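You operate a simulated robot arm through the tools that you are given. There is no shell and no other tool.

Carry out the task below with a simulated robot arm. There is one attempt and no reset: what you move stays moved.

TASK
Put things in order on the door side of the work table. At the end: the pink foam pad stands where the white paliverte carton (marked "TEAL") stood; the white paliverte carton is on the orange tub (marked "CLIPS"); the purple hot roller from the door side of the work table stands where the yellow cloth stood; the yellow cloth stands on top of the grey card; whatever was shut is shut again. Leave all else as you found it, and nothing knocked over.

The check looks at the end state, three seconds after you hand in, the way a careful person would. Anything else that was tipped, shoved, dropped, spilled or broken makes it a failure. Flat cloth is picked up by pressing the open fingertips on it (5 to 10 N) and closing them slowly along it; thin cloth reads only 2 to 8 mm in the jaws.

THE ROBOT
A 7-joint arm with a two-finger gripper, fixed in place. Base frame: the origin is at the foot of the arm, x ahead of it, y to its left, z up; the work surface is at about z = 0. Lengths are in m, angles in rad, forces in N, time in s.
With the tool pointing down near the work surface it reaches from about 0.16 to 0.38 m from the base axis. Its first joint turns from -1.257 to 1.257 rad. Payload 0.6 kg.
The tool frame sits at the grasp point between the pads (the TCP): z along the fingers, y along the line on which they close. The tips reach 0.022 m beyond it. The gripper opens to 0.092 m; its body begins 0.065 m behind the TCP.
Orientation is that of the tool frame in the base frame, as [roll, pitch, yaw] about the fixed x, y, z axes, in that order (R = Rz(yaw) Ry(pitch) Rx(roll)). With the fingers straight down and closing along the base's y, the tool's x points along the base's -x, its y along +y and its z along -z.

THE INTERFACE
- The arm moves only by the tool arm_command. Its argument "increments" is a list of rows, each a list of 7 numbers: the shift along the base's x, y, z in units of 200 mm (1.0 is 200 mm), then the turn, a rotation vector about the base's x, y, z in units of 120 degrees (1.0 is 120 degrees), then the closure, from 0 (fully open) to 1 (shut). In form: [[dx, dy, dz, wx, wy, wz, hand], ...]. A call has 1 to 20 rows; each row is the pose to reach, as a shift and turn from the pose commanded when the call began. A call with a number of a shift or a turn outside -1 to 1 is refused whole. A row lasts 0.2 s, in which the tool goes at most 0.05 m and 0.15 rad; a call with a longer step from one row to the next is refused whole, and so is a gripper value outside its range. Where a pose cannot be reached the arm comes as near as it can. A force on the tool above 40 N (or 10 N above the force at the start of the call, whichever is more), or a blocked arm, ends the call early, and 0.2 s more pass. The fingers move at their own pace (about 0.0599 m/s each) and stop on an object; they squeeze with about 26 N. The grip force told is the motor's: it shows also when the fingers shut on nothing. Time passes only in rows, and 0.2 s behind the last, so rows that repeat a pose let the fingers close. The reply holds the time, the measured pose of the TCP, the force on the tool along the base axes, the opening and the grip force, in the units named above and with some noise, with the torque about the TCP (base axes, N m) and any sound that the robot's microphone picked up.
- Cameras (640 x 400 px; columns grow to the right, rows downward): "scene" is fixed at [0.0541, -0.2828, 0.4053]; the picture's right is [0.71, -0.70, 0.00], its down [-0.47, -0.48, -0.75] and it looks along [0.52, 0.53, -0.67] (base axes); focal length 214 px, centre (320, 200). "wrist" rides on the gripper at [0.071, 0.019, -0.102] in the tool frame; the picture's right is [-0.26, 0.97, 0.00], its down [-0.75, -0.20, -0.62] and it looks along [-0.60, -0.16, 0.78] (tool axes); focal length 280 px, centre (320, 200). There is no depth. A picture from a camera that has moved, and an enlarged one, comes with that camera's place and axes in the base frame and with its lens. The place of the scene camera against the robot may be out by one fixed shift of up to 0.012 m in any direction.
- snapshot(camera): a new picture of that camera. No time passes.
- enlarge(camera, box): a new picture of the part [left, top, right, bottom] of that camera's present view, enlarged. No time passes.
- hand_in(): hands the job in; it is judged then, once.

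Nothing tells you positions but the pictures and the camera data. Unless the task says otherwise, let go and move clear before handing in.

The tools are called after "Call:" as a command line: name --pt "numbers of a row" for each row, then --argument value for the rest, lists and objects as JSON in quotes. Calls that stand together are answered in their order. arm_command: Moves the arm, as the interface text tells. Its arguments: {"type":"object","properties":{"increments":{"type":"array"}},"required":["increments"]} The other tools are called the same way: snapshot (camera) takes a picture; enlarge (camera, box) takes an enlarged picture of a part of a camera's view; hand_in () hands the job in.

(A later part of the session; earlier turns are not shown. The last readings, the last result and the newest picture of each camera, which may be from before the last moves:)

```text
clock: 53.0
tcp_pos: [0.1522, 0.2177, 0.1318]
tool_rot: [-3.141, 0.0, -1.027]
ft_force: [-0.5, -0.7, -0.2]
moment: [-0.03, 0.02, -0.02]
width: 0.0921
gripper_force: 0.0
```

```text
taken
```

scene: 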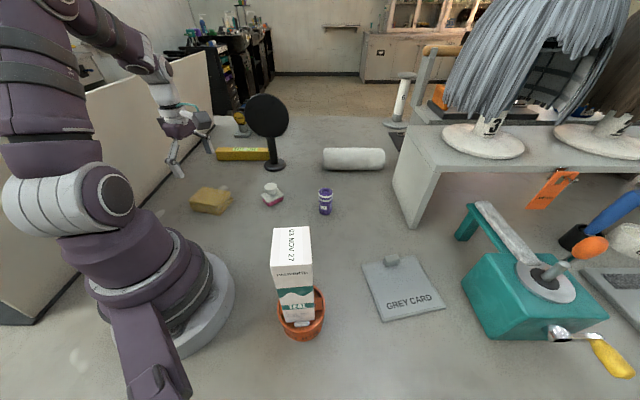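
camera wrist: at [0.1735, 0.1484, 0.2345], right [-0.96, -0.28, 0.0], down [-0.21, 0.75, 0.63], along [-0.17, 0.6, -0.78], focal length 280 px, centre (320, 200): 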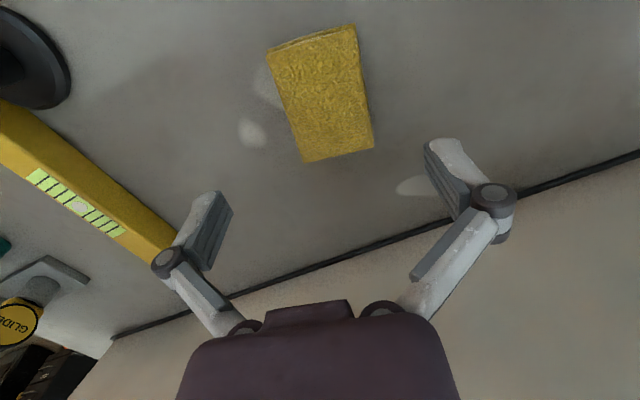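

Call:
enlarge --camera "wrist" --box '[240, 10, 400, 170]'

Call:
enlarge --camera "scene" --box '[120, 90, 260, 230]'

```text
2.50 times, centred on (320, 90) of wrist
camera zoom: at [0.1735, 0.1484, 0.2345], right [-0.96, -0.28, 0.0], down [-0.21, 0.75, 0.63], along [-0.17, 0.6, -0.78], focal length 701 px, centre (320, 475)
```

zoom: 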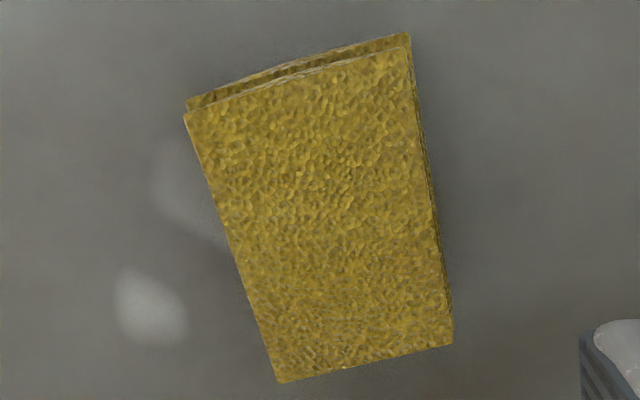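

```text
2.86 times, centred on (190, 160) of scene
camera zoom: at [0.0541, -0.2828, 0.4053], right [0.71, -0.7, 0.0], down [-0.47, -0.48, -0.75], along [0.52, 0.53, -0.67], focal length 613 px, centre (691, 314)
```

zoom: 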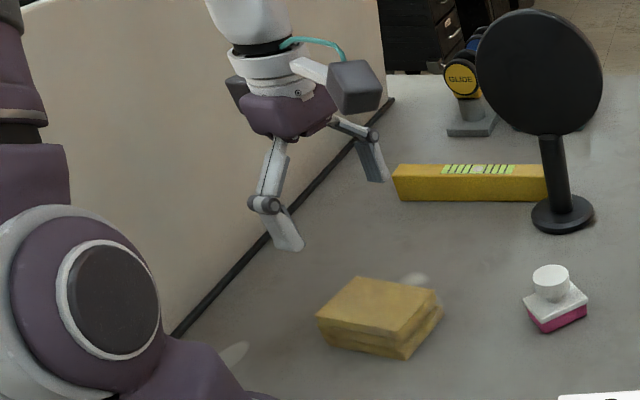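

The cloth's centre is refined to about (0.149, 0.220). I'll shift 3 mm and descend so the open fingers straddle it, stopping at z = 0.03 to check tip height.

Call:
arm_command --pt "-0.0175 0.005 -0.08 0 0 0 0" --pt "-0.0175 0.005 -0.2 0 0 0 0" --pt "-0.0175 0.005 -0.32 0 0 0 0" --pt "-0.0175 0.005 -0.43 0 0 0 0" --pt "-0.0175 0.005 -0.5 0 0 0 0" --pt "-0.0175 0.005 -0.5 0 0 0 0"

Call:
snapshot --camera "wrist"

Call:
enlarge --camera "scene" --box '[150, 130, 270, 230]'

```text
clock: 54.4
tcp_pos: [0.1482, 0.2199, 0.0324]
tool_rot: [3.14, 0.002, -1.027]
ft_force: [0.5, 0.4, -0.2]
moment: [-0.05, -0.02, 0.02]
width: 0.0919
gripper_force: 0.2
```

```text
taken
camera wrist: at [0.1686, 0.1502, 0.1349], right [-0.96, -0.27, 0.0], down [-0.21, 0.75, 0.63], along [-0.17, 0.6, -0.78], focal length 280 px, centre (320, 200)
```

wrist: 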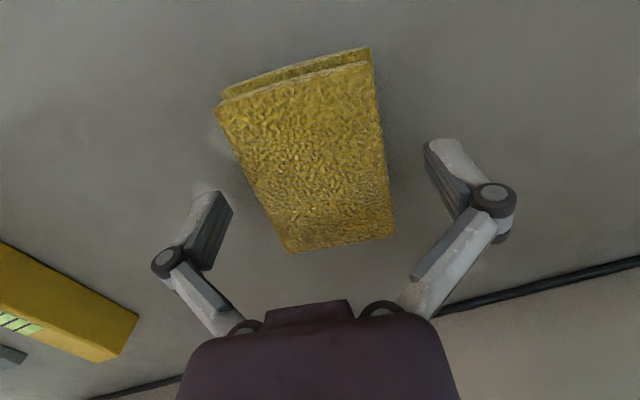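

```text
4.00 times, centred on (210, 180) of scene
camera zoom: at [0.0541, -0.2828, 0.4053], right [0.71, -0.7, 0.0], down [-0.47, -0.48, -0.75], along [0.52, 0.53, -0.67], focal length 858 px, centre (760, 280)
```

zoom: 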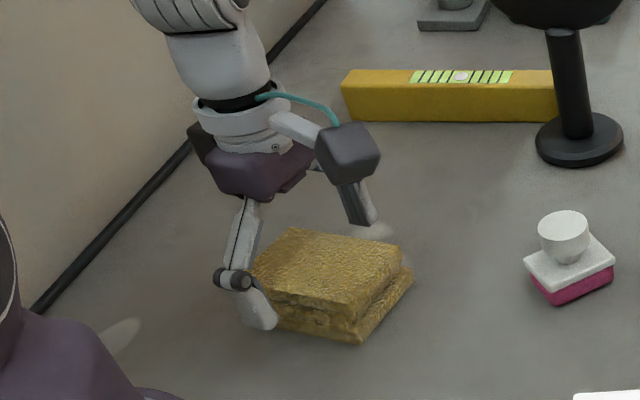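

The fingers straddle the cloth with their tips about 20 mm above the table. I'll lower about 6 mm more and close slowly across it.

Call:
arm_command --pt "0 0 -0.02 0 0 0 0" --pt "0 0 -0.034 0 0 0 0" --pt "0 0 -0.034 0 0 0 0.15" --pt "0 0 -0.034 0 0 0 0.25" --pt "0 0 -0.034 0 0 0 0.3" --pt "0 0 -0.034 0 0 0 0.35" --pt "0 0 -0.034 0 0 0 0.4" --pt "0 0 -0.034 0 0 0 0.4"

Call:
snapshot --camera "wrist"

Call:
enlarge --camera "scene" --box '[150, 130, 270, 230]'

```text
clock: 56.2
tcp_pos: [0.1473, 0.2197, 0.0243]
tool_rot: [-3.138, 0.0, -1.028]
ft_force: [-0.3, -1.4, 11.5]
moment: [-0.07, 0.05, 0.02]
width: 0.0641
gripper_force: 25.9
```

```text
taken
camera wrist: at [0.1679, 0.1501, 0.1281], right [-0.96, -0.27, 0.0], down [-0.21, 0.75, 0.63], along [-0.17, 0.6, -0.78], focal length 280 px, centre (320, 200)
```

wrist: 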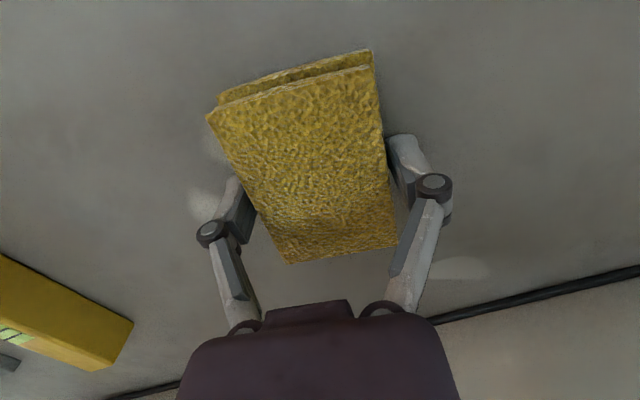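

```text
4.00 times, centred on (210, 180) of scene
camera zoom: at [0.0541, -0.2828, 0.4052], right [0.71, -0.7, 0.0], down [-0.47, -0.48, -0.75], along [0.52, 0.53, -0.67], focal length 858 px, centre (760, 280)
```

zoom: 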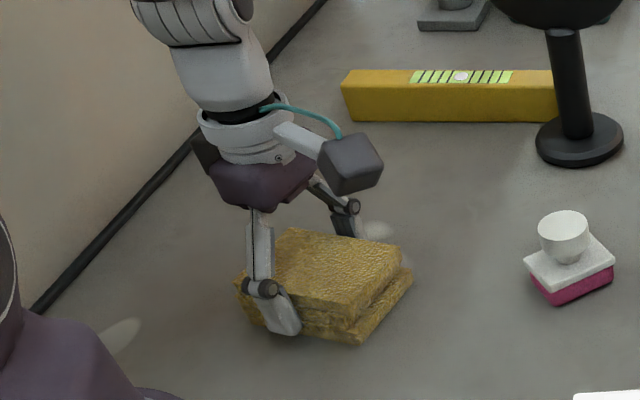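

The cloth reads 0.064 m in the jaws, so it is held as a solid folded stack. Lifting slowly.

Call:
arm_command --pt "0 0 0.01 0 0 0 1" --pt "0 0 0.04 0 0 0 1" --pt "0 0 0.1 0 0 0 1" --pt "0 0 0.2 0 0 0 1" --pt "0 0 0.32 0 0 0 1" --pt "0 0 0.4 0 0 0 1" --pt "0 0 0.4 0 0 0 1"

Call:
snapshot --camera "wrist"

Call:
snapshot --camera "scene"

Call:
enlarge --camera "scene" --box '[150, 90, 270, 210]'

```text
clock: 57.8
tcp_pos: [0.1491, 0.2224, 0.105]
tool_rot: [3.141, 0.001, -1.028]
ft_force: [-0.5, -0.6, -0.8]
moment: [-0.04, 0.0, 0.01]
width: 0.0639
gripper_force: 26.2
```

```text
taken
camera wrist: at [0.1691, 0.151, 0.2076], right [-0.96, -0.27, 0.0], down [-0.21, 0.75, 0.63], along [-0.17, 0.6, -0.78], focal length 280 px, centre (320, 200)
```

wrist: 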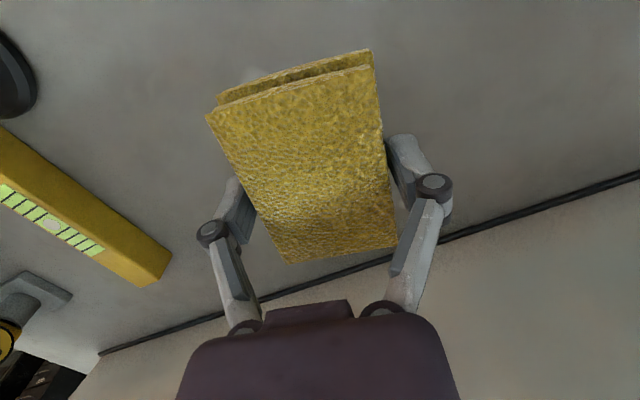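

```text
taken
```

scene: 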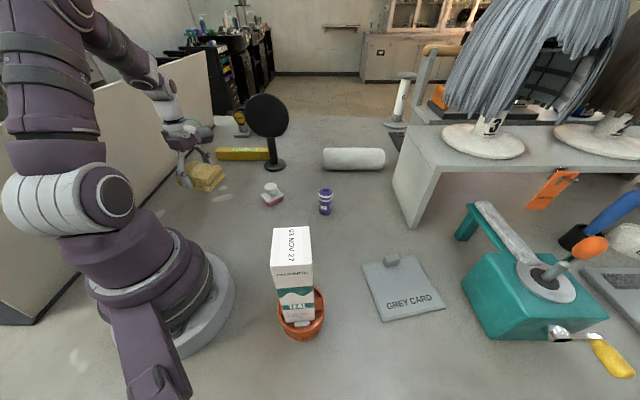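

```text
3.33 times, centred on (210, 150) of scene
camera zoom: at [0.0541, -0.2828, 0.4053], right [0.71, -0.7, 0.0], down [-0.47, -0.48, -0.75], along [0.52, 0.53, -0.67], focal length 715 px, centre (687, 367)
```

zoom: 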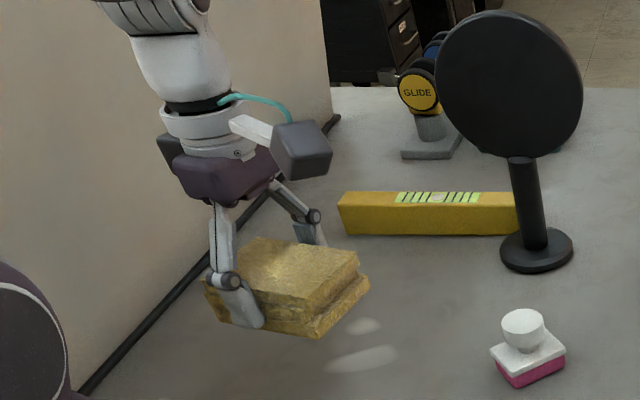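

The cloth is held flat and the spot underneath is clear. I'll carry it around at z ≈ 0.16 toward the grey card, turning the wrist on the way.

Call:
arm_command --pt "0.02 -0.02 0.08 0 0 -0.03 1" --pt "0.07 -0.08 0.16 0 0 -0.08 1" --pt "0.13 -0.15 0.22 0 0 -0.135 1" --pt "0.2 -0.23 0.275 0 0 -0.19 1" --pt "0.27 -0.32 0.275 0 0 -0.245 1" --pt "0.35 -0.41 0.275 0 0 -0.3 1" --pt "0.43 -0.51 0.275 0 0 -0.355 1" --pt "0.52 -0.61 0.275 0 0 -0.41 1" --pt "0.605 -0.712 0.275 0 0 -0.458 1" --pt "0.605 -0.712 0.275 0 0 -0.458 1"

```text
clock: 60.0
tcp_pos: [0.2702, 0.0811, 0.1614]
tool_rot: [3.141, 0.001, -1.988]
ft_force: [0.6, -0.1, -0.4]
moment: [0.04, -0.01, 0.0]
width: 0.0638
gripper_force: 26.2
```

Call:
arm_command --pt "0.02 -0.04 0 0 0 -0.03 1" --pt "0.05 -0.13 0 0 0 -0.08 1" --pt "0.09 -0.24 0 0 0 -0.135 1" --pt "0.13 -0.36 0 0 0 -0.19 1" --pt "0.17 -0.48 0 0 0 -0.25 1" --pt "0.2 -0.6 0 0 0 -0.31 1" --pt "0.23 -0.72 0 0 0 -0.37 1" --pt "0.25 -0.82 0 0 0 -0.4167 1" --pt "0.25 -0.855 0 0 0 -0.4167 1" --pt "0.25 -0.855 0 0 0 -0.4167 1"

Call:
snapshot --camera "scene"

Call:
snapshot --camera "wrist"

```text
clock: 62.2
tcp_pos: [0.3181, -0.0927, 0.1601]
tool_rot: [-3.14, -0.001, -2.861]
ft_force: [0.4, 1.2, 0.1]
moment: [0.0, 0.0, -0.03]
width: 0.0639
gripper_force: 25.7
```

```text
taken
```

scene: 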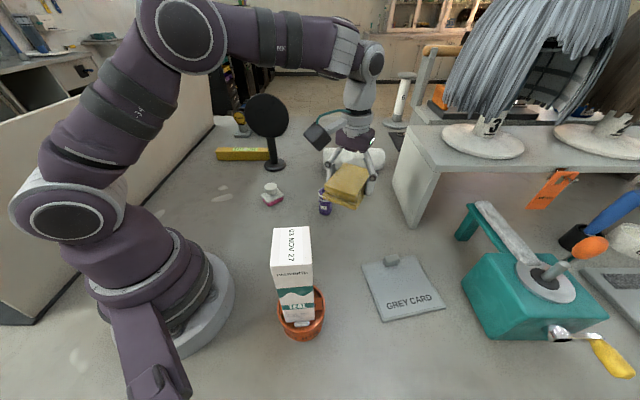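

```text
taken
camera wrist: at [0.245, -0.0942, 0.263], right [-0.02, 1.0, 0.0], down [0.78, 0.01, 0.63], along [0.63, 0.01, -0.78], focal length 280 px, centre (320, 200)
```

wrist: 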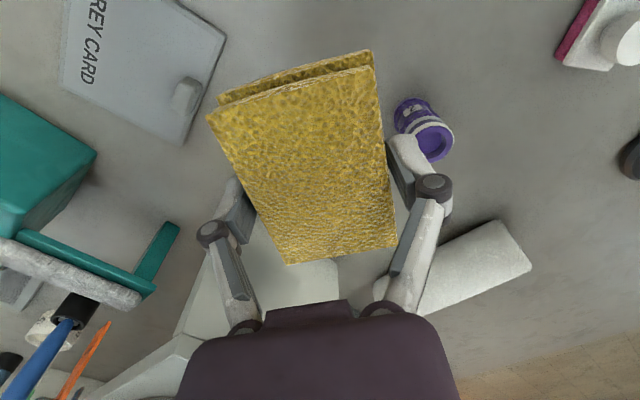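

Call:
arm_command --pt "-0.005 -0.04 0 0 0 -0.03 1" --pt "-0.02 -0.12 0 0 0 -0.08 1" --pt "-0.04 -0.23 0 0 0 -0.135 1" --pt "-0.06 -0.34 0 0 0 -0.19 1" --pt "-0.08 -0.45 0 0 0 -0.245 1" --pt "-0.1 -0.56 0 0 0 -0.3 1" --pt "-0.115 -0.67 0 0 0 -0.355 1" --pt "-0.13 -0.76 -0.03 0 0 -0.4 1" --pt "-0.134 -0.799 -0.08 0 0 -0.4074 1" --pt "-0.134 -0.799 -0.15 0 0 -0.4074 1" --pt "-0.134 -0.799 -0.15 0 0 -0.4074 1"

Call:
snapshot --camera "scene"

Call:
snapshot --camera "wrist"

```text
clock: 64.6
tcp_pos: [0.285, -0.2476, 0.1298]
tool_rot: [3.14, -0.001, 2.568]
ft_force: [-0.6, 0.1, -0.3]
moment: [0.02, -0.01, 0.0]
width: 0.0642
gripper_force: 26.5
out of reach, approached as far as the arm can: row 8, 9, 10, 11
```

```text
taken
```

scene: 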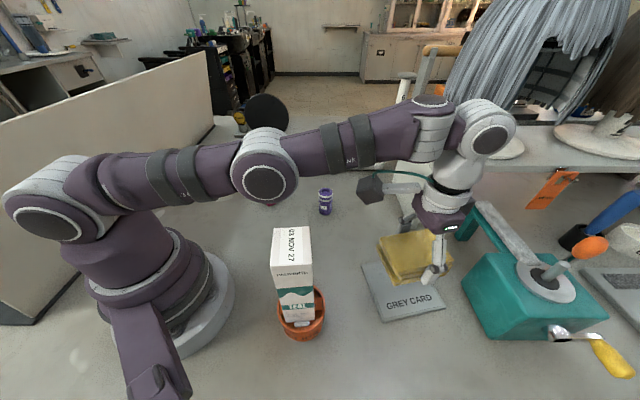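

```text
taken
camera wrist: at [0.2366, -0.1919, 0.233], right [0.74, 0.67, 0.0], down [0.52, -0.58, 0.63], along [0.42, -0.46, -0.78], focal length 280 px, centre (320, 200)
```

wrist: 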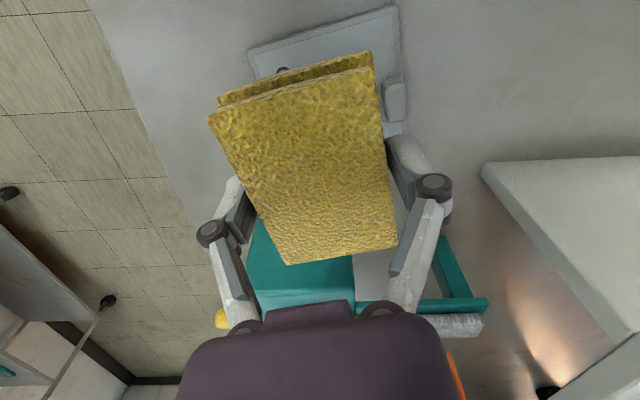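

The vertical tool stops at about r = 0.378 here, so the cloth would sit right at the card's inner edge, and a finger would be close to the card's tab. I'll tilt by 4° to gain reach and shift a little to the side away from the tab.

Call:
arm_command --pt "-0.02 -0.01 0 -0.009 -0.014 0 1" --pt "-0.046 -0.024 -0.03 -0.0181 -0.028 0 1" --pt "-0.046 -0.024 -0.06 -0.0181 -0.028 0 1" --pt "-0.046 -0.024 -0.06 -0.0181 -0.028 0 1"

Call:
snapshot --camera "wrist"

Call:
enlarge --camera "scene" --box '[340, 190, 480, 330]'

```text
clock: 65.6
tcp_pos: [0.2751, -0.2502, 0.1193]
tool_rot: [-3.142, 0.071, 2.57]
ft_force: [-0.3, 0.8, 0.1]
moment: [0.0, 0.0, 0.02]
width: 0.0639
gripper_force: 26.5
out of reach, approached as far as the arm can: row 2
```

```text
taken
camera wrist: at [0.2201, -0.1921, 0.2171], right [0.74, 0.67, 0.02], down [0.48, -0.55, 0.68], along [0.46, -0.49, -0.74], focal length 280 px, centre (320, 200)
```

wrist: 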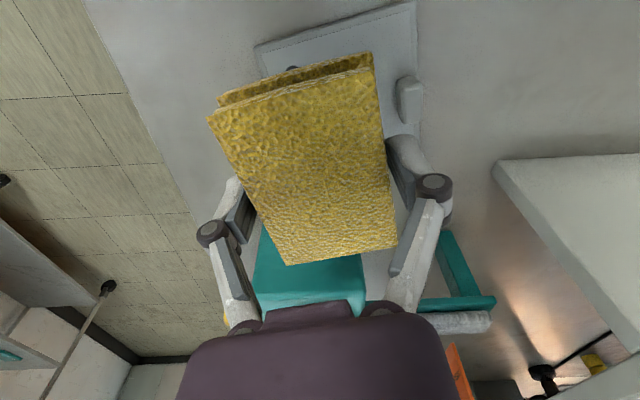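

```text
2.86 times, centred on (410, 260) of scene
camera zoom: at [0.0541, -0.2828, 0.4053], right [0.71, -0.7, 0.0], down [-0.47, -0.48, -0.75], along [0.52, 0.53, -0.67], focal length 613 px, centre (63, 29)
```

zoom: 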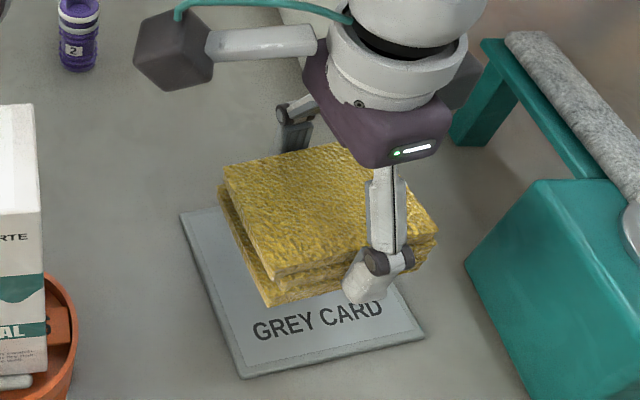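

With the 4° tilt the arm now has room to spare. I'll move outward about 10 mm and down to just above the card.

Call:
arm_command --pt "0.037 -0.0355 -0.05 0 0 0 1" --pt "0.037 -0.0355 -0.13 0 0 0 1" --pt "0.037 -0.0355 -0.21 0 0 0 1" --pt "0.037 -0.0355 -0.29 0 0 0 1" --pt "0.037 -0.0355 -0.35 0 0 0 1" --pt "0.037 -0.0355 -0.3715 0 0 0 1" --pt "0.037 -0.0355 -0.3715 0 0 0 1"

Call:
snapshot --camera "wrist"

Call:
enlarge --camera "scene" --box '[340, 210, 480, 350]'

```text
clock: 67.2
tcp_pos: [0.2788, -0.2601, 0.0432]
tool_rot: [-3.141, 0.071, 2.569]
ft_force: [0.5, -0.2, 0.0]
moment: [0.0, 0.0, 0.0]
width: 0.064
gripper_force: 26.3
```

```text
taken
camera wrist: at [0.2244, -0.201, 0.1416], right [0.74, 0.67, 0.02], down [0.48, -0.55, 0.68], along [0.46, -0.49, -0.74], focal length 280 px, centre (320, 200)
```

wrist: 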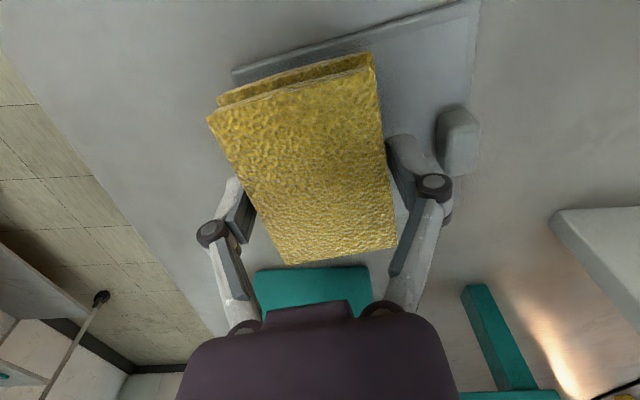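

```text
2.86 times, centred on (410, 280) of scene
camera zoom: at [0.0541, -0.2828, 0.4053], right [0.71, -0.7, 0.0], down [-0.47, -0.48, -0.75], along [0.52, 0.53, -0.67], focal length 613 px, centre (63, -29)
```

zoom: 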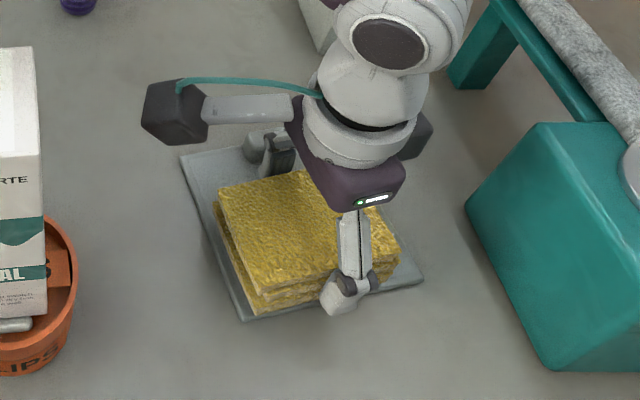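

The cloth needs to move 5 mm outward and 6 mm toward the tab to sit fully on the card. I'll do that and come down a little.

Call:
arm_command --pt "0.02 0.006 0 0 0 0 1" --pt "0.039 0.0115 0 0 0 0 1" --pt "0.039 0.0115 -0.02 0 0 0 1" --pt "0.039 0.0115 -0.035 0 0 0 1" --pt "0.039 0.0115 -0.035 0 0 0 1"

Call:
enlarge --camera "scene" --box '[340, 210, 480, 350]'

Call:
snapshot --camera "wrist"

```text
clock: 68.4
tcp_pos: [0.2883, -0.2564, 0.0384]
tool_rot: [-3.141, 0.07, 2.57]
ft_force: [-0.6, 0.5, -1.1]
moment: [0.0, -0.02, -0.03]
width: 0.0638
gripper_force: 25.7
```

```text
2.86 times, centred on (410, 280) of scene
camera zoom: at [0.0541, -0.2828, 0.4053], right [0.71, -0.7, 0.0], down [-0.47, -0.48, -0.75], along [0.52, 0.53, -0.67], focal length 613 px, centre (63, -29)
```

zoom: 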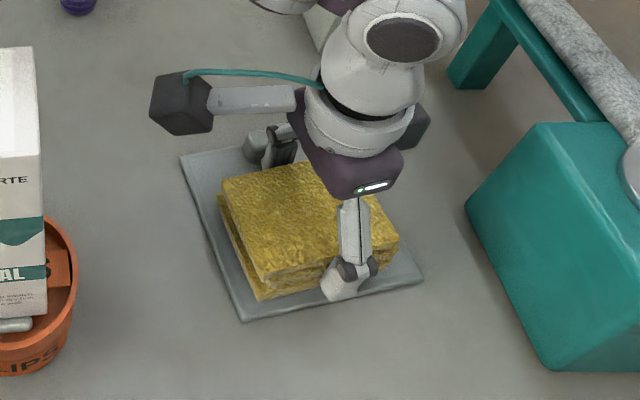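

```text
taken
camera wrist: at [0.2345, -0.198, 0.136], right [0.74, 0.67, 0.02], down [0.48, -0.55, 0.68], along [0.46, -0.49, -0.74], focal length 280 px, centre (320, 200)
```

wrist: 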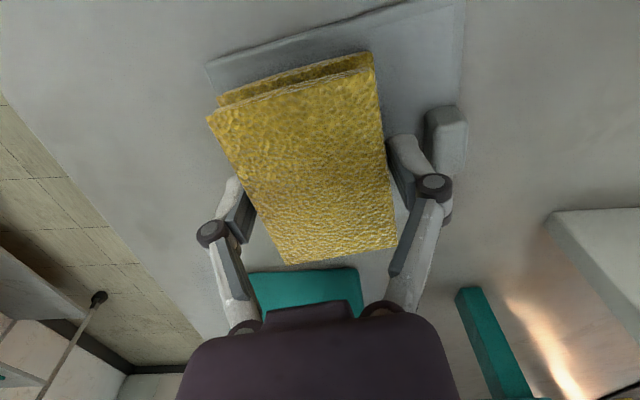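

Call:
arm_command --pt "0 0 -0.01 0 0 0 1" --pt "0 0 -0.02 0 0 0 1" --pt "0 0 -0.028 0 0 0 1" --pt "0 0 -0.034 0 0 0 1" --pt "0 0 -0.034 0 0 0 1"

```text
clock: 69.6
tcp_pos: [0.2893, -0.2578, 0.0319]
tool_rot: [-3.139, 0.072, 2.571]
ft_force: [2.0, 1.1, 14.1]
moment: [0.42, 0.44, -0.04]
width: 0.064
gripper_force: 25.9
```

The cloth's inner edge touches the card at 14 N. I'll ease the pressure and open only slightly, so no finger reaches the tab, then look.

Call:
arm_command --pt "0 0 0.004 0 0 0 1" --pt "0 0 0.004 0 0 0 0.32" --pt "0 0 0.004 0 0 0 0.3" --pt "0 0 0.004 0 0 0 0.28" --pt "0 0 0.004 0 0 0 0.26" --pt "0 0 0.004 0 0 0 0.24" --pt "0 0 0.004 0 0 0 0.22" --pt "0 0 0.004 0 0 0 0.22"

Call:
enlarge --camera "scene" --box '[340, 210, 480, 350]'

Call:
snapshot --camera "wrist"

```text
clock: 71.4
tcp_pos: [0.2895, -0.2581, 0.0328]
tool_rot: [-3.14, 0.069, 2.571]
ft_force: [-0.5, -0.1, 0.6]
moment: [0.01, -0.01, -0.02]
width: 0.0717
gripper_force: 0.1
```

```text
2.86 times, centred on (410, 280) of scene
camera zoom: at [0.0541, -0.2828, 0.4053], right [0.71, -0.7, 0.0], down [-0.47, -0.48, -0.75], along [0.52, 0.53, -0.67], focal length 613 px, centre (63, -29)
```

zoom: 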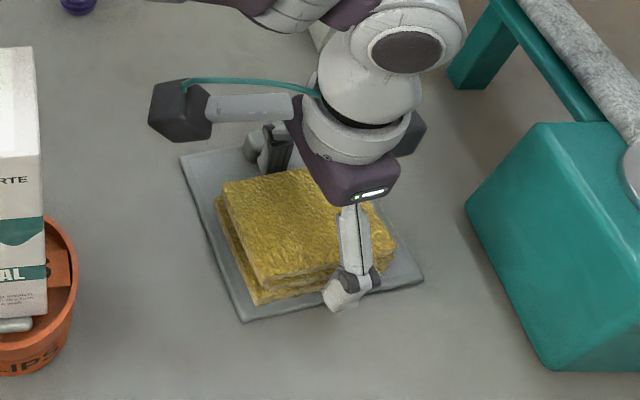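

```text
taken
camera wrist: at [0.234, -0.1985, 0.1308], right [0.74, 0.67, 0.02], down [0.48, -0.55, 0.68], along [0.46, -0.49, -0.74], focal length 280 px, centre (320, 200)
```

wrist: 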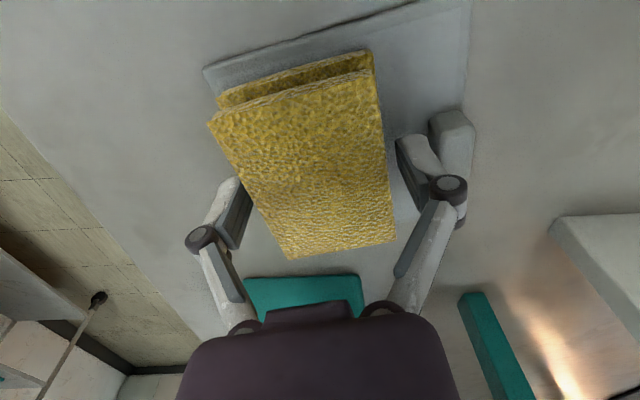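

The cloth lies on the card. I'll lift straight up with the jaws only partly open.

Call:
arm_command --pt "0 0 0.02 0 0 0 0.22" --pt "0 0 0.06 0 0 0 0.22" --pt "0 0 0.12 0 0 0 0.22" --pt "0 0 0.22 0 0 0 0.22" --pt "0 0 0.35 0 0 0 0.22" --pt "0 0 0.45 0 0 0 0.1" --pt "0 0 0.45 0 0 0 0"

Call:
snapshot --camera "wrist"

Call:
snapshot --camera "scene"

```text
clock: 73.0
tcp_pos: [0.2883, -0.2556, 0.1215]
tool_rot: [-3.141, 0.07, 2.569]
ft_force: [-0.7, -0.1, 0.4]
moment: [-0.02, -0.01, 0.06]
width: 0.0924
gripper_force: 0.0
```

```text
taken
camera wrist: at [0.2339, -0.197, 0.2193], right [0.74, 0.67, 0.02], down [0.48, -0.55, 0.68], along [0.46, -0.49, -0.74], focal length 280 px, centre (320, 200)
```

wrist: 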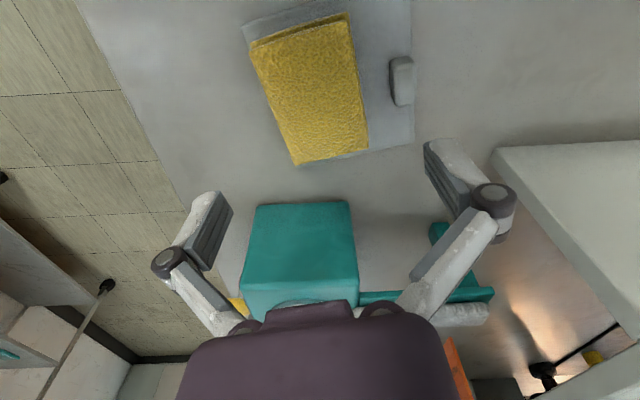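

```text
taken
```

scene: 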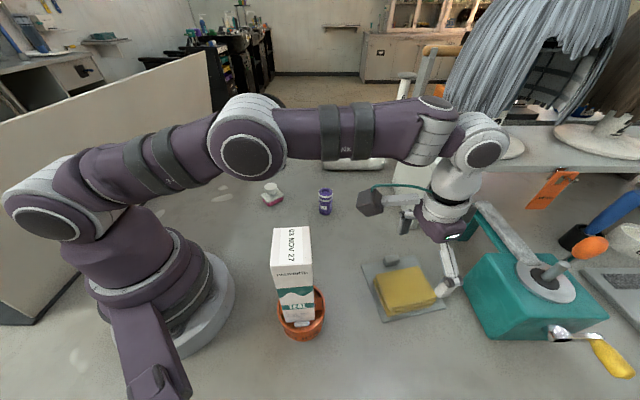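

Call:
enlarge --camera "wrist" --box '[220, 0, 440, 180]'

Call:
enlarge --camera "scene" --box '[350, 240, 460, 330]'

Call:
enlarge --camera "scene" --box '[250, 210, 350, 350]'

```text
2.22 times, centred on (330, 90) of wrist
camera zoom: at [0.2339, -0.197, 0.2193], right [0.74, 0.67, 0.02], down [0.48, -0.55, 0.68], along [0.46, -0.49, -0.74], focal length 623 px, centre (298, 444)
```

zoom: 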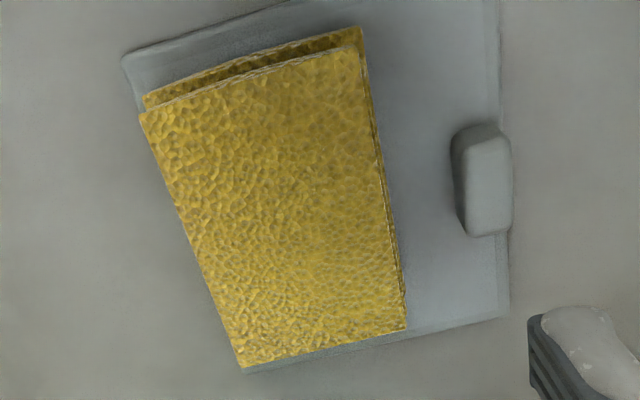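

```text
4.44 times, centred on (405, 285) of scene
camera zoom: at [0.0541, -0.2828, 0.4053], right [0.71, -0.7, 0.0], down [-0.47, -0.48, -0.75], along [0.52, 0.53, -0.67], focal length 953 px, centre (-58, -178)
```

zoom: 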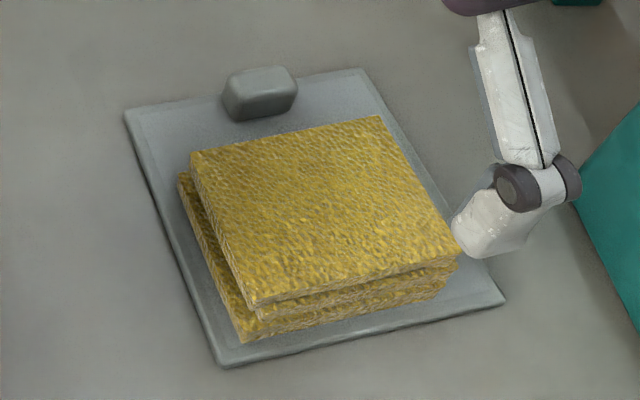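

```text
2.86 times, centred on (300, 280) of scene
camera zoom: at [0.0541, -0.2828, 0.4053], right [0.71, -0.7, 0.0], down [-0.47, -0.48, -0.75], along [0.52, 0.53, -0.67], focal length 613 px, centre (377, -29)
```

zoom: 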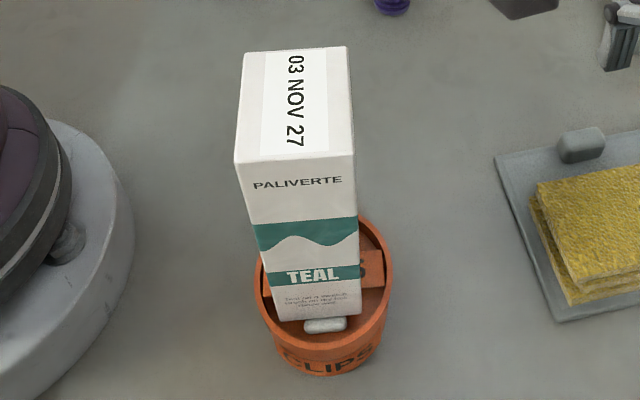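

The cloth lies fully on the card, the card hasn't moved, and the carton still stands on the tub. Now the roller at about (0.3455, -0.0055): first I back away and bring the tool upright.

Call:
arm_command --pt "-0.02 0.05 0.05 0.004 0.006 0 0" --pt "-0.05 0.12 0.1 0.009 0.014 0 0" --pt "-0.075 0.2 0.15 0.014 0.021 0 0" --pt "-0.0915 0.278 0.1925 0.0181 0.028 0 0" --pt "-0.0915 0.278 0.1925 0.0181 0.028 0 0"

```text
clock: 74.2
tcp_pos: [0.2709, -0.2009, 0.1622]
tool_rot: [-3.141, 0.0, 2.571]
ft_force: [0.4, -1.4, -0.1]
moment: [0.02, -0.03, 0.0]
width: 0.0921
gripper_force: 0.0
```

Call:
arm_command --pt "0.02 0.06 0 0 0 0.015 0" --pt "0.06 0.16 0 0 0 0.045 0" --pt "0.11 0.28 0 0 0 0.08 0" --pt "0.16 0.41 0 0 0 0.115 0" --pt "0.21 0.54 0 0 0 0.15 0" --pt "0.26 0.67 0 0 0 0.185 0" --pt "0.31 0.8 0 0 0 0.22 0" --pt "0.35 0.91 0 0 0 0.255 0" --pt "0.373 0.977 0 0 0 0.2725 0" --pt "0.373 0.977 0 0 0 0.2725 0"

Call:
snapshot --camera "wrist"

Call:
snapshot --camera "scene"

```text
clock: 76.4
tcp_pos: [0.344, -0.0053, 0.1617]
tool_rot: [-3.142, 0.001, -3.14]
ft_force: [-1.2, 0.4, 0.6]
moment: [-0.01, 0.0, -0.03]
width: 0.0919
gripper_force: 0.0
```

```text
taken
camera wrist: at [0.2729, 0.0151, 0.2646], right [0.26, 0.97, 0.0], down [0.75, -0.2, 0.63], along [0.6, -0.16, -0.78], focal length 280 px, centre (320, 200)
```

wrist: 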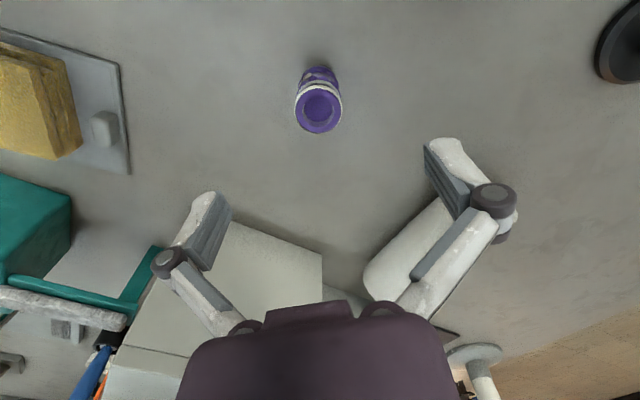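

```text
taken
```

scene: 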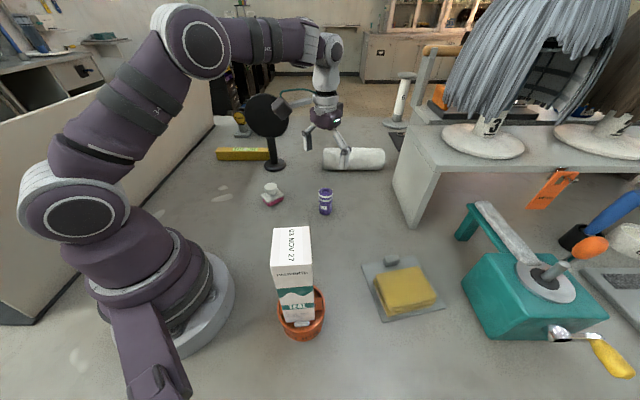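

Call:
enlarge --camera "wrist" --box '[270, 50, 370, 150]'

```text
4.00 times, centred on (320, 100) of wrist
camera zoom: at [0.2729, 0.0151, 0.2646], right [0.26, 0.97, 0.0], down [0.75, -0.2, 0.63], along [0.6, -0.16, -0.78], focal length 1122 px, centre (320, 600)
```

zoom: 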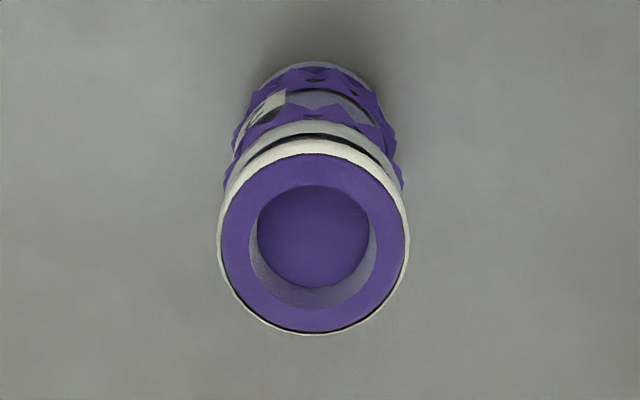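

The roller is directly below. Descending to grip its upper body at z ≈ 0.042.

Call:
arm_command --pt "0.014 -0.003 -0.06 0 0 0 0" --pt "0.014 -0.003 -0.18 0 0 0 0" --pt "0.014 -0.003 -0.31 0 0 0 0" --pt "0.014 -0.003 -0.44 0 0 0 0" --pt "0.014 -0.003 -0.54 0 0 0 0" --pt "0.014 -0.003 -0.595 0 0 0 0" --pt "0.014 -0.003 -0.595 0 0 0 0"

Call:
snapshot --camera "wrist"

Call:
enlarge --camera "scene" --box '[270, 120, 390, 230]'

```text
clock: 78.0
tcp_pos: [0.3479, -0.0057, 0.0407]
tool_rot: [3.141, 0.0, -3.142]
ft_force: [0.9, -0.3, -0.7]
moment: [0.01, 0.0, 0.01]
width: 0.0921
gripper_force: 0.0
```

```text
taken
camera wrist: at [0.2771, 0.0146, 0.144], right [0.26, 0.96, 0.0], down [0.75, -0.2, 0.63], along [0.6, -0.16, -0.78], focal length 280 px, centre (320, 200)
```

wrist: 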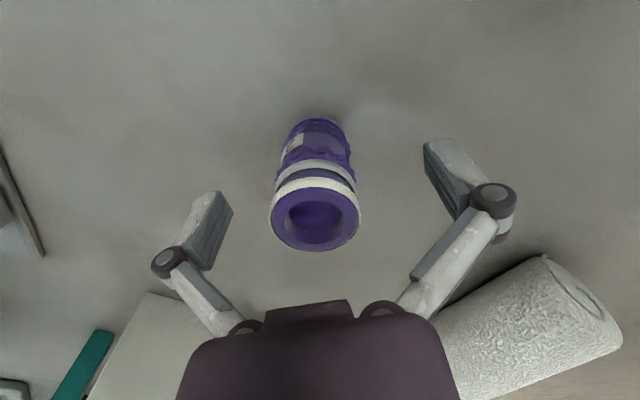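

```text
3.64 times, centred on (330, 175) of scene
camera zoom: at [0.0541, -0.2828, 0.4053], right [0.71, -0.7, 0.0], down [-0.47, -0.48, -0.75], along [0.52, 0.53, -0.67], focal length 780 px, centre (284, 291)
```

zoom: 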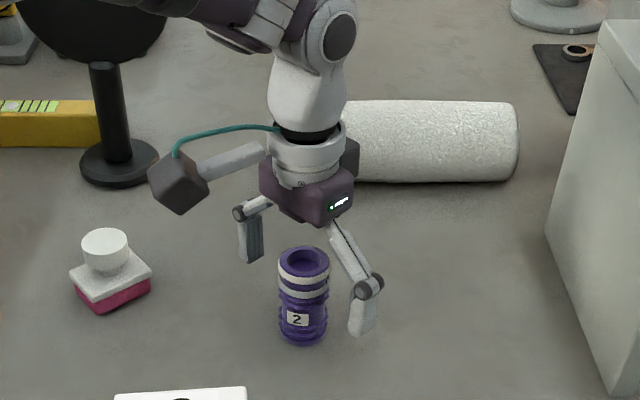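

Call:
arm_command --pt "0 -0.007 0 0 0 0 0.3" --pt "0 -0.007 0 0 0 0 0.48" --pt "0 -0.007 0 0 0 0 0.54" --pt "0 -0.007 0 0 0 0 0.58" --pt "0 -0.007 0 0 0 0 0.61" --pt "0 -0.007 0 0 0 0 0.64" --pt "0 -0.007 0 0 0 0 0.68" --pt "0 -0.007 0 0 0 0 1" --pt "0 -0.007 0 0 0 0 1"

Call:
snapshot --camera "wrist"

Call:
enlarge --camera "scene" --box '[270, 120, 390, 230]'

```text
clock: 80.0
tcp_pos: [0.3473, -0.0069, 0.0407]
tool_rot: [-3.141, 0.002, 3.141]
ft_force: [-1.3, 0.4, 4.5]
moment: [0.01, 0.08, -0.05]
width: 0.0337
gripper_force: 25.5
```

```text
taken
camera wrist: at [0.2781, 0.0129, 0.1438], right [0.26, 0.96, 0.0], down [0.75, -0.2, 0.63], along [0.6, -0.16, -0.78], focal length 280 px, centre (320, 200)
```

wrist: 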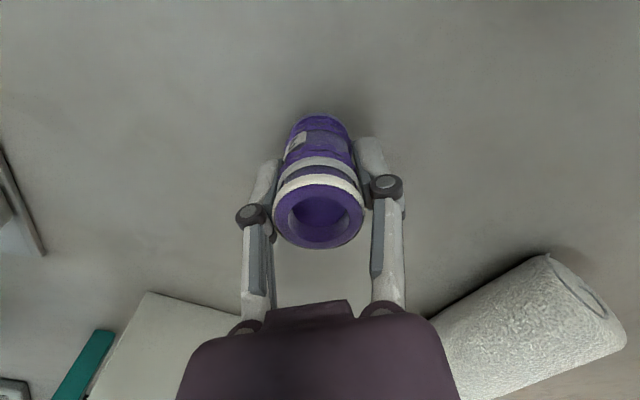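

```text
3.64 times, centred on (330, 175) of scene
camera zoom: at [0.0541, -0.2828, 0.4053], right [0.71, -0.7, 0.0], down [-0.47, -0.48, -0.75], along [0.52, 0.53, -0.67], focal length 780 px, centre (284, 291)
```

zoom: 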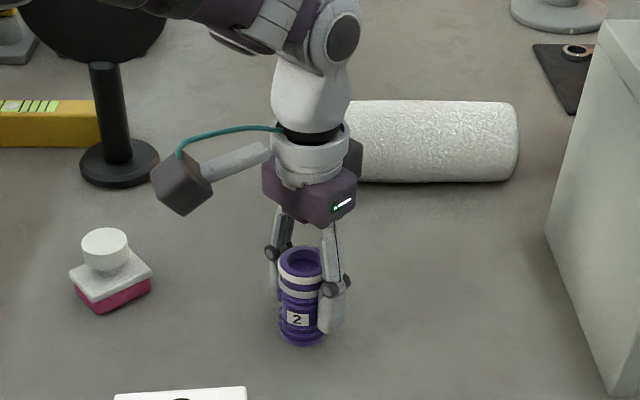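

The roller is gripped at 0.034 m and upright. Lifting 0.12 m.

Call:
arm_command --pt "0 0 0.02 0 0 0 1" --pt "0 0 0.08 0 0 0 1" --pt "0 0 0.18 0 0 0 1" --pt "0 0 0.3 0 0 0 1" --pt "0 0 0.42 0 0 0 1" --pt "0 0 0.53 0 0 0 1" --pt "0 0 0.6 0 0 0 1" --pt "0 0 0.6 0 0 0 1"

Call:
snapshot --camera "wrist"

Call:
enlarge --camera "scene" --box '[270, 80, 390, 230]'

```text
clock: 81.8
tcp_pos: [0.3487, -0.0087, 0.1624]
tool_rot: [-3.141, 0.001, 3.141]
ft_force: [-0.4, -0.9, -1.0]
moment: [-0.01, 0.03, -0.01]
width: 0.034
gripper_force: 26.2
```

```text
taken
camera wrist: at [0.2774, 0.0107, 0.2641], right [0.26, 0.96, 0.0], down [0.75, -0.2, 0.63], along [0.6, -0.16, -0.78], focal length 280 px, centre (320, 200)
```

wrist: 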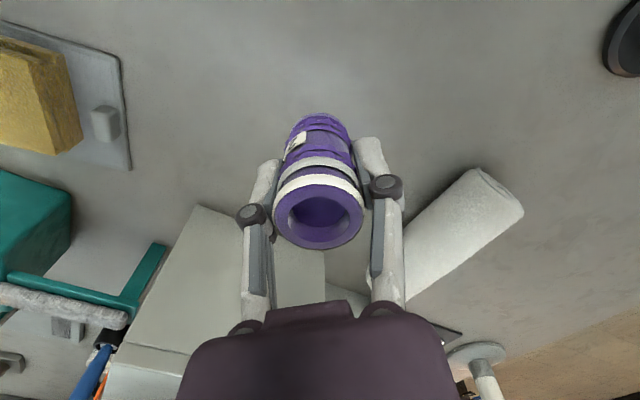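

```text
2.67 times, centred on (330, 155) of scene
camera zoom: at [0.0541, -0.2828, 0.4053], right [0.71, -0.7, 0.0], down [-0.47, -0.48, -0.75], along [0.52, 0.53, -0.67], focal length 572 px, centre (293, 320)
```

zoom: 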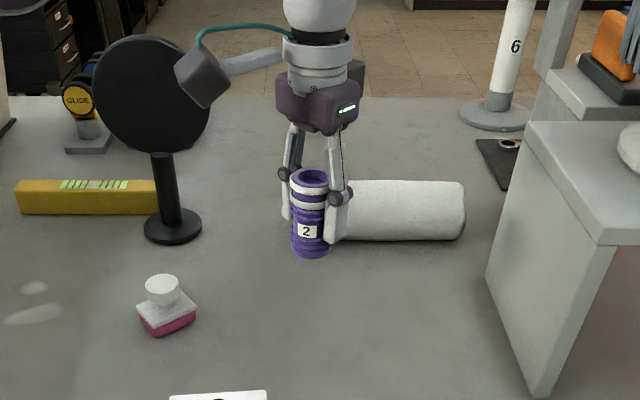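

Call:
arm_command --pt "-0.02 0.02 0 0 0 0.01 1" --pt "-0.07 0.08 0 0 0 0.035 1" --pt "-0.14 0.16 0 0 0 0.065 1" --pt "-0.21 0.24 0 0 0 0.1 1" --pt "-0.28 0.325 0 0 0 0.135 1" --pt "-0.35 0.405 0 0 0 0.17 1" --pt "-0.42 0.485 0 0 0 0.2 1" --pt "-0.475 0.545 0 0 0 0.225 1" --pt "-0.4935 0.5685 0 0 0 0.2333 1" --pt "-0.4935 0.5685 0 0 0 0.2333 1"

```text
clock: 84.0
tcp_pos: [0.2489, 0.1065, 0.1606]
tool_rot: [3.14, 0.001, -2.653]
ft_force: [-0.1, -1.2, -0.1]
moment: [0.01, 0.02, 0.0]
width: 0.0335
gripper_force: 26.0
```

Call:
arm_command --pt "-0.02 0.02 0 0 0 0.01 1" --pt "-0.07 0.08 0 0 0 0.035 1" --pt "-0.14 0.16 0 0 0 0.065 1" --pt "-0.21 0.24 0 0 0 0.1 1" --pt "-0.28 0.325 0 0 0 0.135 1" --pt "-0.35 0.405 0 0 0 0.17 1" --pt "-0.42 0.485 0 0 0 0.2 1" --pt "-0.48 0.545 0 0 0 0.22 1" --pt "-0.4995 0.565 0 0 0 0.225 1" --pt "-0.4995 0.565 0 0 0 0.225 1"

Call:
snapshot --camera "wrist"

Call:
snapshot --camera "scene"

```text
clock: 86.2
tcp_pos: [0.148, 0.2215, 0.1605]
tool_rot: [3.142, -0.001, -2.183]
ft_force: [-0.5, 0.1, 0.1]
moment: [-0.04, 0.0, -0.02]
width: 0.034
gripper_force: 26.0
```

```text
taken
camera wrist: at [0.0932, 0.1737, 0.2635], right [-0.64, 0.77, 0.0], down [0.6, 0.5, 0.63], along [0.48, 0.4, -0.78], focal length 280 px, centre (320, 200)
```

wrist: 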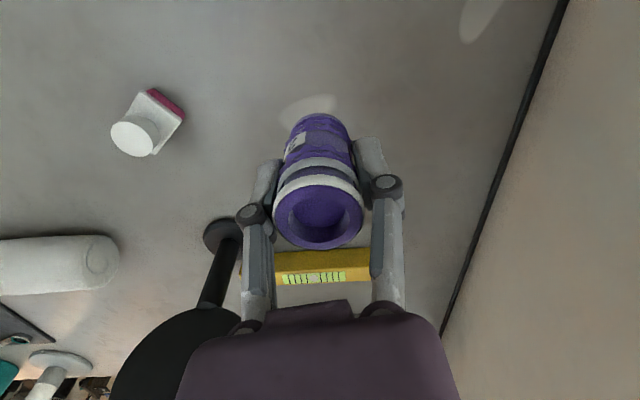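

```text
taken
```

scene: 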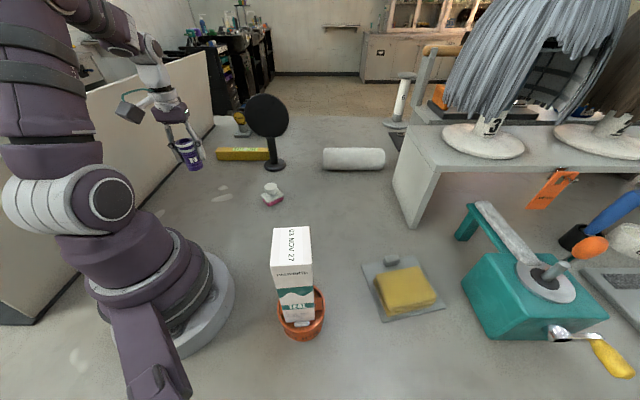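

The roller is above the cloth's old spot. Lowering it to just above the table.

Call:
arm_command --pt "0.004 -0.009 -0.06 0 0 0 1" --pt "0.004 -0.009 -0.17 0 0 0 1" --pt "0.004 -0.009 -0.29 0 0 0 1" --pt "0.004 -0.009 -0.4 0 0 0 1" --pt "0.004 -0.009 -0.49 0 0 0 1" --pt "0.004 -0.009 -0.54 0 0 0 1" --pt "0.004 -0.009 -0.55 0 0 0 1" --pt "0.004 -0.009 -0.55 0 0 0 1"

Call:
enlarge --camera "scene" --box '[140, 110, 260, 230]'

Call:
snapshot --camera "wrist"

```text
clock: 88.0
tcp_pos: [0.1507, 0.2183, 0.0514]
tool_rot: [-3.141, 0.001, -2.181]
ft_force: [0.1, -0.3, 0.0]
moment: [0.03, 0.02, 0.01]
width: 0.0336
gripper_force: 26.1
```

```text
3.33 times, centred on (200, 170) of scene
camera zoom: at [0.0541, -0.2828, 0.4053], right [0.71, -0.7, 0.0], down [-0.47, -0.48, -0.75], along [0.52, 0.53, -0.67], focal length 715 px, centre (720, 300)
```

zoom: 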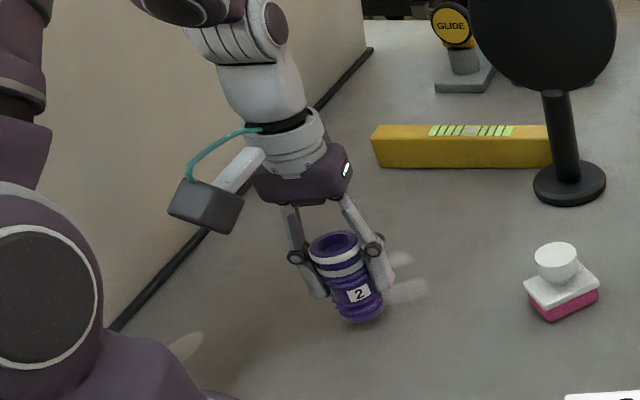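

```text
taken
camera wrist: at [0.0948, 0.1714, 0.1536], right [-0.64, 0.77, 0.0], down [0.6, 0.5, 0.63], along [0.48, 0.4, -0.78], focal length 280 px, centre (320, 200)
```

wrist: 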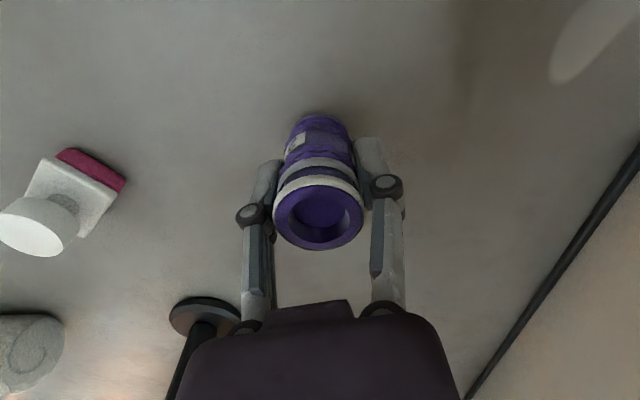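

Call:
arm_command --pt "0 0 -0.015 0 0 0 1" --pt "0 0 -0.03 0 0 0 1" --pt "0 0 -0.042 0 0 0 1" --pt "0 0 -0.048 0 0 0 1" --pt "0 0 -0.048 0 0 0 1"

```text
clock: 89.2
tcp_pos: [0.1496, 0.2179, 0.0411]
tool_rot: [-3.141, 0.001, -2.181]
ft_force: [-0.5, 0.6, -0.2]
moment: [0.0, -0.04, 0.0]
width: 0.0335
gripper_force: 26.1
```

Call:
arm_command --pt "0 0 -0.005 0 0 0 1" --pt "0 0 -0.01 0 0 0 1" --pt "0 0 -0.01 0 0 0 1"

```text
clock: 90.0
tcp_pos: [0.15, 0.2169, 0.0401]
tool_rot: [3.142, 0.001, -2.183]
ft_force: [-2.0, -1.4, 19.3]
moment: [-0.04, 0.06, -0.06]
width: 0.0335
gripper_force: 26.2
```

Contact at 19 N. Easing off and opening slowly.

Call:
arm_command --pt "0 0 0.005 0 0 0 1" --pt "0 0 0.007 0 0 0 1" --pt "0 0 0.007 0 0 0 0.66" --pt "0 0 0.007 0 0 0 0.62" --pt "0 0 0.007 0 0 0 0.59" --pt "0 0 0.007 0 0 0 0.55" --pt "0 0 0.007 0 0 0 0.48" --pt "0 0 0.007 0 0 0 0.35" --pt "0 0 0.007 0 0 0 0.15" --pt "0 0 0.007 0 0 0 0" --pt "0 0 0.007 0 0 0 0"

Call:
snapshot --camera "wrist"

Call:
enlarge --camera "scene" --box '[140, 110, 260, 230]'

```text
clock: 92.4
tcp_pos: [0.1506, 0.2176, 0.0417]
tool_rot: [3.14, -0.001, -2.181]
ft_force: [0.2, -0.1, 1.1]
moment: [0.02, 0.01, 0.0]
width: 0.092
gripper_force: 0.1
```

```text
taken
camera wrist: at [0.0943, 0.1701, 0.1441], right [-0.64, 0.77, 0.0], down [0.6, 0.5, 0.63], along [0.48, 0.4, -0.78], focal length 280 px, centre (320, 200)
```

wrist: 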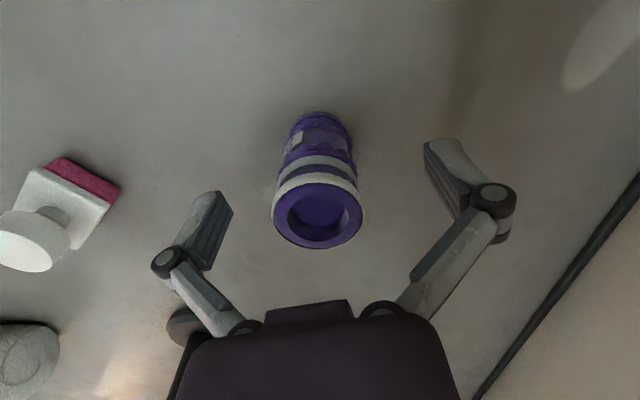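

```text
3.33 times, centred on (200, 170) of scene
camera zoom: at [0.0541, -0.2828, 0.4053], right [0.71, -0.7, 0.0], down [-0.47, -0.48, -0.75], along [0.52, 0.53, -0.67], focal length 715 px, centre (720, 300)
```

zoom: 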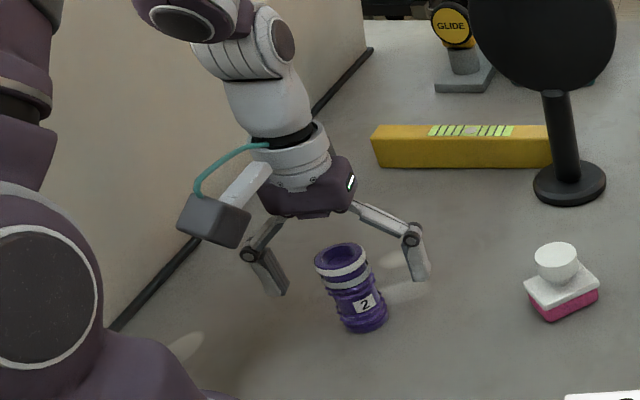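

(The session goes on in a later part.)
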